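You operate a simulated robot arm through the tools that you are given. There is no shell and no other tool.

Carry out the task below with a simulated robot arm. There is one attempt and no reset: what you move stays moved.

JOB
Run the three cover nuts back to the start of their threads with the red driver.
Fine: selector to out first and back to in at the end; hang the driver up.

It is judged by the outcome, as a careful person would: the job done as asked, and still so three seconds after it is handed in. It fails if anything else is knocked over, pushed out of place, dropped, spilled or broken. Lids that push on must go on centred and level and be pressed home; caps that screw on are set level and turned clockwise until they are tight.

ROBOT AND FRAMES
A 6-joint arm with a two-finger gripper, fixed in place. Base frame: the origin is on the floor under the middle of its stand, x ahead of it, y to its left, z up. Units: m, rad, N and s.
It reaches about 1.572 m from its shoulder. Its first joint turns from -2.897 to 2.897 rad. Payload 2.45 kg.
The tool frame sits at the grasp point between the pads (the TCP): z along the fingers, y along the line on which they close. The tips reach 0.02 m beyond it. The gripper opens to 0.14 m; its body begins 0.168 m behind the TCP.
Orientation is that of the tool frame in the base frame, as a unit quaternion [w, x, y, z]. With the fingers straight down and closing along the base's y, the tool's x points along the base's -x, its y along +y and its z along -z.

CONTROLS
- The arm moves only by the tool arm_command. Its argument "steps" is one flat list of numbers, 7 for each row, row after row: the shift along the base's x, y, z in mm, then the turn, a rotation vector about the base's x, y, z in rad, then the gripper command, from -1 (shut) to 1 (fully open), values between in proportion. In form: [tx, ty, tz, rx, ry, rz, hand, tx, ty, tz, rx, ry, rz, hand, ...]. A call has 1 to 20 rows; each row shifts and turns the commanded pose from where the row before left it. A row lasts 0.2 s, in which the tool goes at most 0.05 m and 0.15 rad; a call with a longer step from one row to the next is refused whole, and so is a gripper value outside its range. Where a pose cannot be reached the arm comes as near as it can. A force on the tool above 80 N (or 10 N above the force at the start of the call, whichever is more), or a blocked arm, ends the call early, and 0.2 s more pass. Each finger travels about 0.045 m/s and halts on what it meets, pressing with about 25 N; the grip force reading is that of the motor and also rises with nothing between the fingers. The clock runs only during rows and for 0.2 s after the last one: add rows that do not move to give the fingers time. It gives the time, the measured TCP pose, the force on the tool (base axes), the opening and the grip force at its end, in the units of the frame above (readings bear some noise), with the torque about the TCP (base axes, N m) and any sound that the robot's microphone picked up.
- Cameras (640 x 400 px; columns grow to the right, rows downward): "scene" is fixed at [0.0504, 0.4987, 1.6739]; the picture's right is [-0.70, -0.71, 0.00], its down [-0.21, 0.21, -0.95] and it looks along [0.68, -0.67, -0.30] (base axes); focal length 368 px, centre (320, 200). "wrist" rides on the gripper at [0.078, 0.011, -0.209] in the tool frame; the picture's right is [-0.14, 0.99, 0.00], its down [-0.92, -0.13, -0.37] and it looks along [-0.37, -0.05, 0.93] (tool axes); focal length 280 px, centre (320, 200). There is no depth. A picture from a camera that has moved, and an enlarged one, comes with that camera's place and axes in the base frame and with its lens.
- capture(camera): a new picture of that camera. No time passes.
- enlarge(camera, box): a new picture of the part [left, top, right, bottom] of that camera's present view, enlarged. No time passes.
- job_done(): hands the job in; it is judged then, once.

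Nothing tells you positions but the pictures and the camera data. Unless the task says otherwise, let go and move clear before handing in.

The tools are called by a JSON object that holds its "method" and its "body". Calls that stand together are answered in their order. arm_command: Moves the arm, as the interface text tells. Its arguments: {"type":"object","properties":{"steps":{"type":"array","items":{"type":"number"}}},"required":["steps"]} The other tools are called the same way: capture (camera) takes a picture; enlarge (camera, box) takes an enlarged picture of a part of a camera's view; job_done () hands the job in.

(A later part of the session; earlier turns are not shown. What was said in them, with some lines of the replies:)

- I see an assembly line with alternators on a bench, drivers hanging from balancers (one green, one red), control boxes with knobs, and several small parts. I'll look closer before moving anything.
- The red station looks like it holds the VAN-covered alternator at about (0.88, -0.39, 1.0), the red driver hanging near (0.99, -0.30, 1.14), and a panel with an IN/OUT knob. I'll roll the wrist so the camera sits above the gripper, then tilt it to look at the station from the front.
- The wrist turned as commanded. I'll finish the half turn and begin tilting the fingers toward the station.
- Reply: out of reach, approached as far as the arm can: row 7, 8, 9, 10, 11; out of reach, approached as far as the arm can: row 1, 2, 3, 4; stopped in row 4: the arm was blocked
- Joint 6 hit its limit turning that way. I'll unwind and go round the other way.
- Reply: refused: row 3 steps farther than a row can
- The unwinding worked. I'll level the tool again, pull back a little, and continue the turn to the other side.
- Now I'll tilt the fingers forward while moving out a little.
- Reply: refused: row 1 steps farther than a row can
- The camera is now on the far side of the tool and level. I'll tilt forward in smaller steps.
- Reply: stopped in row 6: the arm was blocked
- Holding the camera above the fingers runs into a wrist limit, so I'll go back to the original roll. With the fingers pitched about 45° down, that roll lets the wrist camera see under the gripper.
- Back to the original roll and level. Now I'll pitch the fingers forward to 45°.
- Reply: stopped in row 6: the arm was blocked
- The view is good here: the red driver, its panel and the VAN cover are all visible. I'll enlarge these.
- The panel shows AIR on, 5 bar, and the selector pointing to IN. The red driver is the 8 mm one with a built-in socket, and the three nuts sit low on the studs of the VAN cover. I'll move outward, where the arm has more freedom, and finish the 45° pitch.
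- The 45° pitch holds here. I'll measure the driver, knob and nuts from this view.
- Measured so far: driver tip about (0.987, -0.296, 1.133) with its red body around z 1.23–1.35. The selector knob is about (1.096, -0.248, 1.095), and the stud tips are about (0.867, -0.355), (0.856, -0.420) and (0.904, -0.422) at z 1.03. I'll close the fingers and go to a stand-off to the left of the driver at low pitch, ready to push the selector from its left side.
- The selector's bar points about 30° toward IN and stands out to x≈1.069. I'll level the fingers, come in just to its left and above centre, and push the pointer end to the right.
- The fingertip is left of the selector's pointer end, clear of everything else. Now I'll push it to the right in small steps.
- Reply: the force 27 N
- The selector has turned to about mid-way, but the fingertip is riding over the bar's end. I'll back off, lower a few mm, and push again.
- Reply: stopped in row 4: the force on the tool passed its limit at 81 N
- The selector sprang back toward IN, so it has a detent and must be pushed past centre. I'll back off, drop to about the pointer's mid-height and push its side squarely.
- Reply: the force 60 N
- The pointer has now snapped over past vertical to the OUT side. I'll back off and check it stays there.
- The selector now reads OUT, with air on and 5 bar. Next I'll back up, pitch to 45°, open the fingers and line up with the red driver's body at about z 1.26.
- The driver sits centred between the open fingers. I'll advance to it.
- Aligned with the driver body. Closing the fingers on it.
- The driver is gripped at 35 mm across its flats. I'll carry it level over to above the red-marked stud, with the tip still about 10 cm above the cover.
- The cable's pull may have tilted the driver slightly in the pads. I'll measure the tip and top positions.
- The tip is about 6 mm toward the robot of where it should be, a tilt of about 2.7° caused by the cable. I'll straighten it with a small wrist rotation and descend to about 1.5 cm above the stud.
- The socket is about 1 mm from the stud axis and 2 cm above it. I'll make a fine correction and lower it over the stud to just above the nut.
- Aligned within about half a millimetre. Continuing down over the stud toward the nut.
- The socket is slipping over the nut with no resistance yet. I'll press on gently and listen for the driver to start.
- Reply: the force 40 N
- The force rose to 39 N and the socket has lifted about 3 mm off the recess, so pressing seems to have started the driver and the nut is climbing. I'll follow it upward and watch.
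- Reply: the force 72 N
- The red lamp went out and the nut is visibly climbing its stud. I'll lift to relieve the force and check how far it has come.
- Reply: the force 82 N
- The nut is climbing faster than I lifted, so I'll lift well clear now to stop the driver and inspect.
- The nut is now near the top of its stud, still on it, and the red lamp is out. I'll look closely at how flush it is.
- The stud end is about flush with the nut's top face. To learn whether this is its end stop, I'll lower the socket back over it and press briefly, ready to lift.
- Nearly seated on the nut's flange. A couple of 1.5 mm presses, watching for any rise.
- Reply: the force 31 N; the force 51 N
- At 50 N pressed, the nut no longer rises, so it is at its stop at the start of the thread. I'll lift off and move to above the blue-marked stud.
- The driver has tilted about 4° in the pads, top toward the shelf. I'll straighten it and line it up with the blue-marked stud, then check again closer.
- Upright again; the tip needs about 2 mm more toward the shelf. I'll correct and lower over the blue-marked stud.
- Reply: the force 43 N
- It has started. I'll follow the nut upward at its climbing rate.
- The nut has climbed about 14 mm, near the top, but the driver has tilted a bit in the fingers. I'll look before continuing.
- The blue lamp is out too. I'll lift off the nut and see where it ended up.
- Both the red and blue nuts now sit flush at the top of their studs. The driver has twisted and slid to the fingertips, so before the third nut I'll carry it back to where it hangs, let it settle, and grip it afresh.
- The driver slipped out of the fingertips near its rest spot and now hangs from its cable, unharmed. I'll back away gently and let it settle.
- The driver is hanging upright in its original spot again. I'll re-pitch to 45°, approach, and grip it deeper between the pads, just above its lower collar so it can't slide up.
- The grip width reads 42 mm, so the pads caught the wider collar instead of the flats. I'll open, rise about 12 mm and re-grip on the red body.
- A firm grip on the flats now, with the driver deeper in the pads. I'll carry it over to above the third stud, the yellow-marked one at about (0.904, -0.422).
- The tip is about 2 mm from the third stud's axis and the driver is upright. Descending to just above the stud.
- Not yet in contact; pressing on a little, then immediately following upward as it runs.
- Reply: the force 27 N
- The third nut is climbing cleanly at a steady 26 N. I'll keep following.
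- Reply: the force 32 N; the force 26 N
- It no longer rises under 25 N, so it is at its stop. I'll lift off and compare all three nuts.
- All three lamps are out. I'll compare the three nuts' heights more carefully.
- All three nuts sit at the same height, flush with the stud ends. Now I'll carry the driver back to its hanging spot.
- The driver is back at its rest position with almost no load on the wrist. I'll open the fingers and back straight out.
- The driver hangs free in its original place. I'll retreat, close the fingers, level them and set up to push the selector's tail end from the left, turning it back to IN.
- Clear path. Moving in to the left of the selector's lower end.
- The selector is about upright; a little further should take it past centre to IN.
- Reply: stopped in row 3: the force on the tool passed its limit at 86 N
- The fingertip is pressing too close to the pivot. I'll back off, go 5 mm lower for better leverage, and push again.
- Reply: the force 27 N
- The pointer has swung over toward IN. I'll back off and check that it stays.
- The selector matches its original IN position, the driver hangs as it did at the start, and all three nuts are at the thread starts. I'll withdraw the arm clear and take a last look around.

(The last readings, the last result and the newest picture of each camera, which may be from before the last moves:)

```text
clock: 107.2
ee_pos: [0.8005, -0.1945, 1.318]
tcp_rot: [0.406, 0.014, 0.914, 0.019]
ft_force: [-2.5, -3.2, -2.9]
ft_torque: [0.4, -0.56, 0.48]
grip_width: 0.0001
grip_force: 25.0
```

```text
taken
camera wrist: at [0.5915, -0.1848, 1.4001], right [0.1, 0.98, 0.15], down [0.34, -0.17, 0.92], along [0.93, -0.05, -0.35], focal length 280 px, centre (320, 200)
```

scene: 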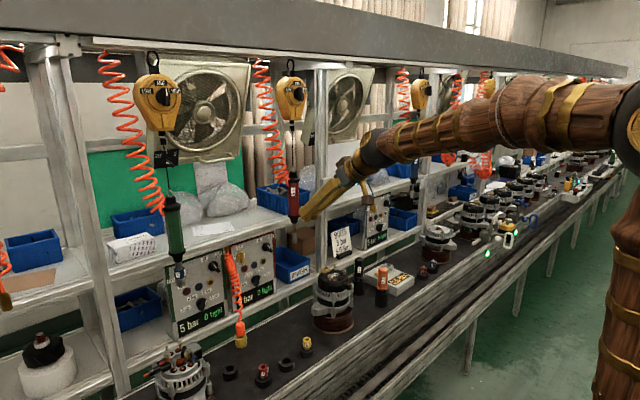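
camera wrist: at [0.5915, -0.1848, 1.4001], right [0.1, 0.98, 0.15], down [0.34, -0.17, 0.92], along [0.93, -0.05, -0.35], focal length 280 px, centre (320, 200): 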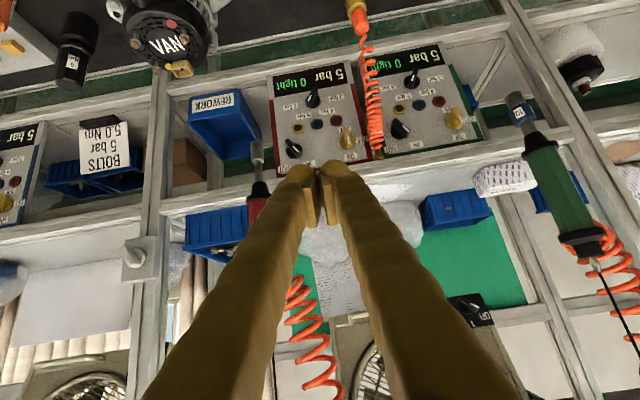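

{"method": "arm_command", "body": {"steps": [-30, 0, 10, 0, 0, 0, -1, -30, 0, 20, 0, 0, 0, -1, 0, 0, 0, 0, 0, 0, -1, 0, 0, 0, 0, 0, 0, -1]}}

{"method": "enlarge", "body": {"camera": "scene", "box": [150, 150, 350, 390]}}

{"method": "enlarge", "body": {"camera": "scene", "box": [220, 50, 400, 290]}}

{"method": "enlarge", "body": {"camera": "wrist", "box": [80, 0, 240, 100]}}

```text
clock: 108.2
ee_pos: [0.745, -0.2034, 1.3239]
tcp_rot: [0.387, 0.003, 0.922, 0.008]
ft_force: [0.5, 0.0, 0.6]
ft_torque: [0.01, -0.01, 0.0]
grip_width: 0.0002
grip_force: 25.1
```

```text
1.67 times, centred on (250, 270) of scene
camera zoom: at [0.0504, 0.4987, 1.6739], right [-0.7, -0.71, 0.0], down [-0.21, 0.21, -0.95], along [0.68, -0.67, -0.3], focal length 614 px, centre (437, 83)
```

zoom: 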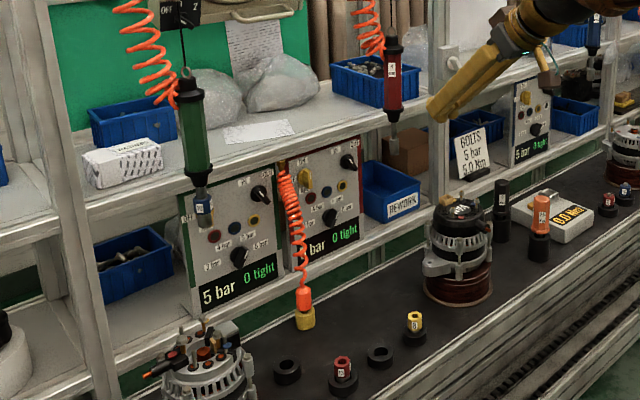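

```text
1.67 times, centred on (310, 170) of scene
camera zoom: at [0.0504, 0.4987, 1.6739], right [-0.7, -0.71, 0.0], down [-0.21, 0.21, -0.95], along [0.68, -0.67, -0.3], focal length 614 px, centre (337, 250)
```

zoom: 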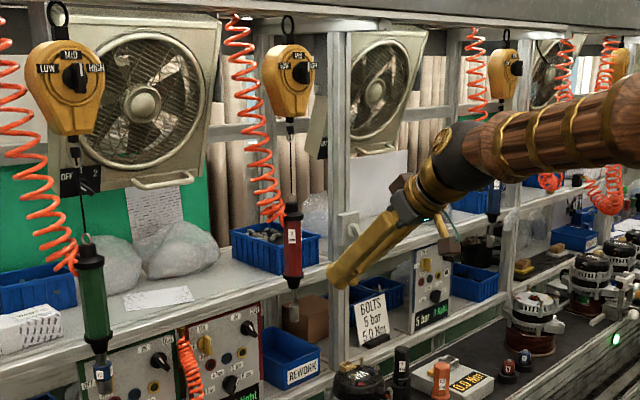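

```text
4.00 times, centred on (160, 50) of wrist
camera zoom: at [0.5405, -0.1938, 1.4147], right [0.1, 0.99, 0.12], down [0.38, -0.14, 0.91], along [0.92, -0.04, -0.39], focal length 1122 px, centre (960, 800)
```

zoom: 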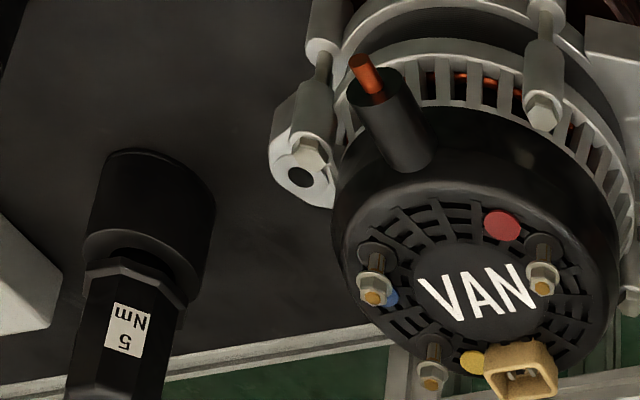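

Everything is as intended: all three nuts are at the top of their studs, the selector is at IN, and the driver is hanging still in its place. Nothing else has moved and the arm is clear, so I'm handing in.

{"method": "job_done", "body": {}}

```text
The job is handed in.
```

The three cover nuts are back at the start of their threads, run out with the red driver. I've handed the job in.

- **Nuts:** the red- and yellow-marked nuts stopped rising under pressure. I didn't press-test the blue-marked one, but it sits at the same height as the other two. All three are flush with their stud ends, and their lamps on the panel went out.
- **Selector:** I turned it to OUT before running the nuts and back to IN at the end, and it matches its starting position.
- **Driver:** it hangs in its original spot from the balancer.

**Driver slip:** after the second nut, the driver slipped out of the fingers as I carried it back to re-grip it. It stayed on its cable and hit nothing. I re-gripped it and finished the third nut normally.

Nothing else was knocked over or moved in the last pictures, and the arm is clear.
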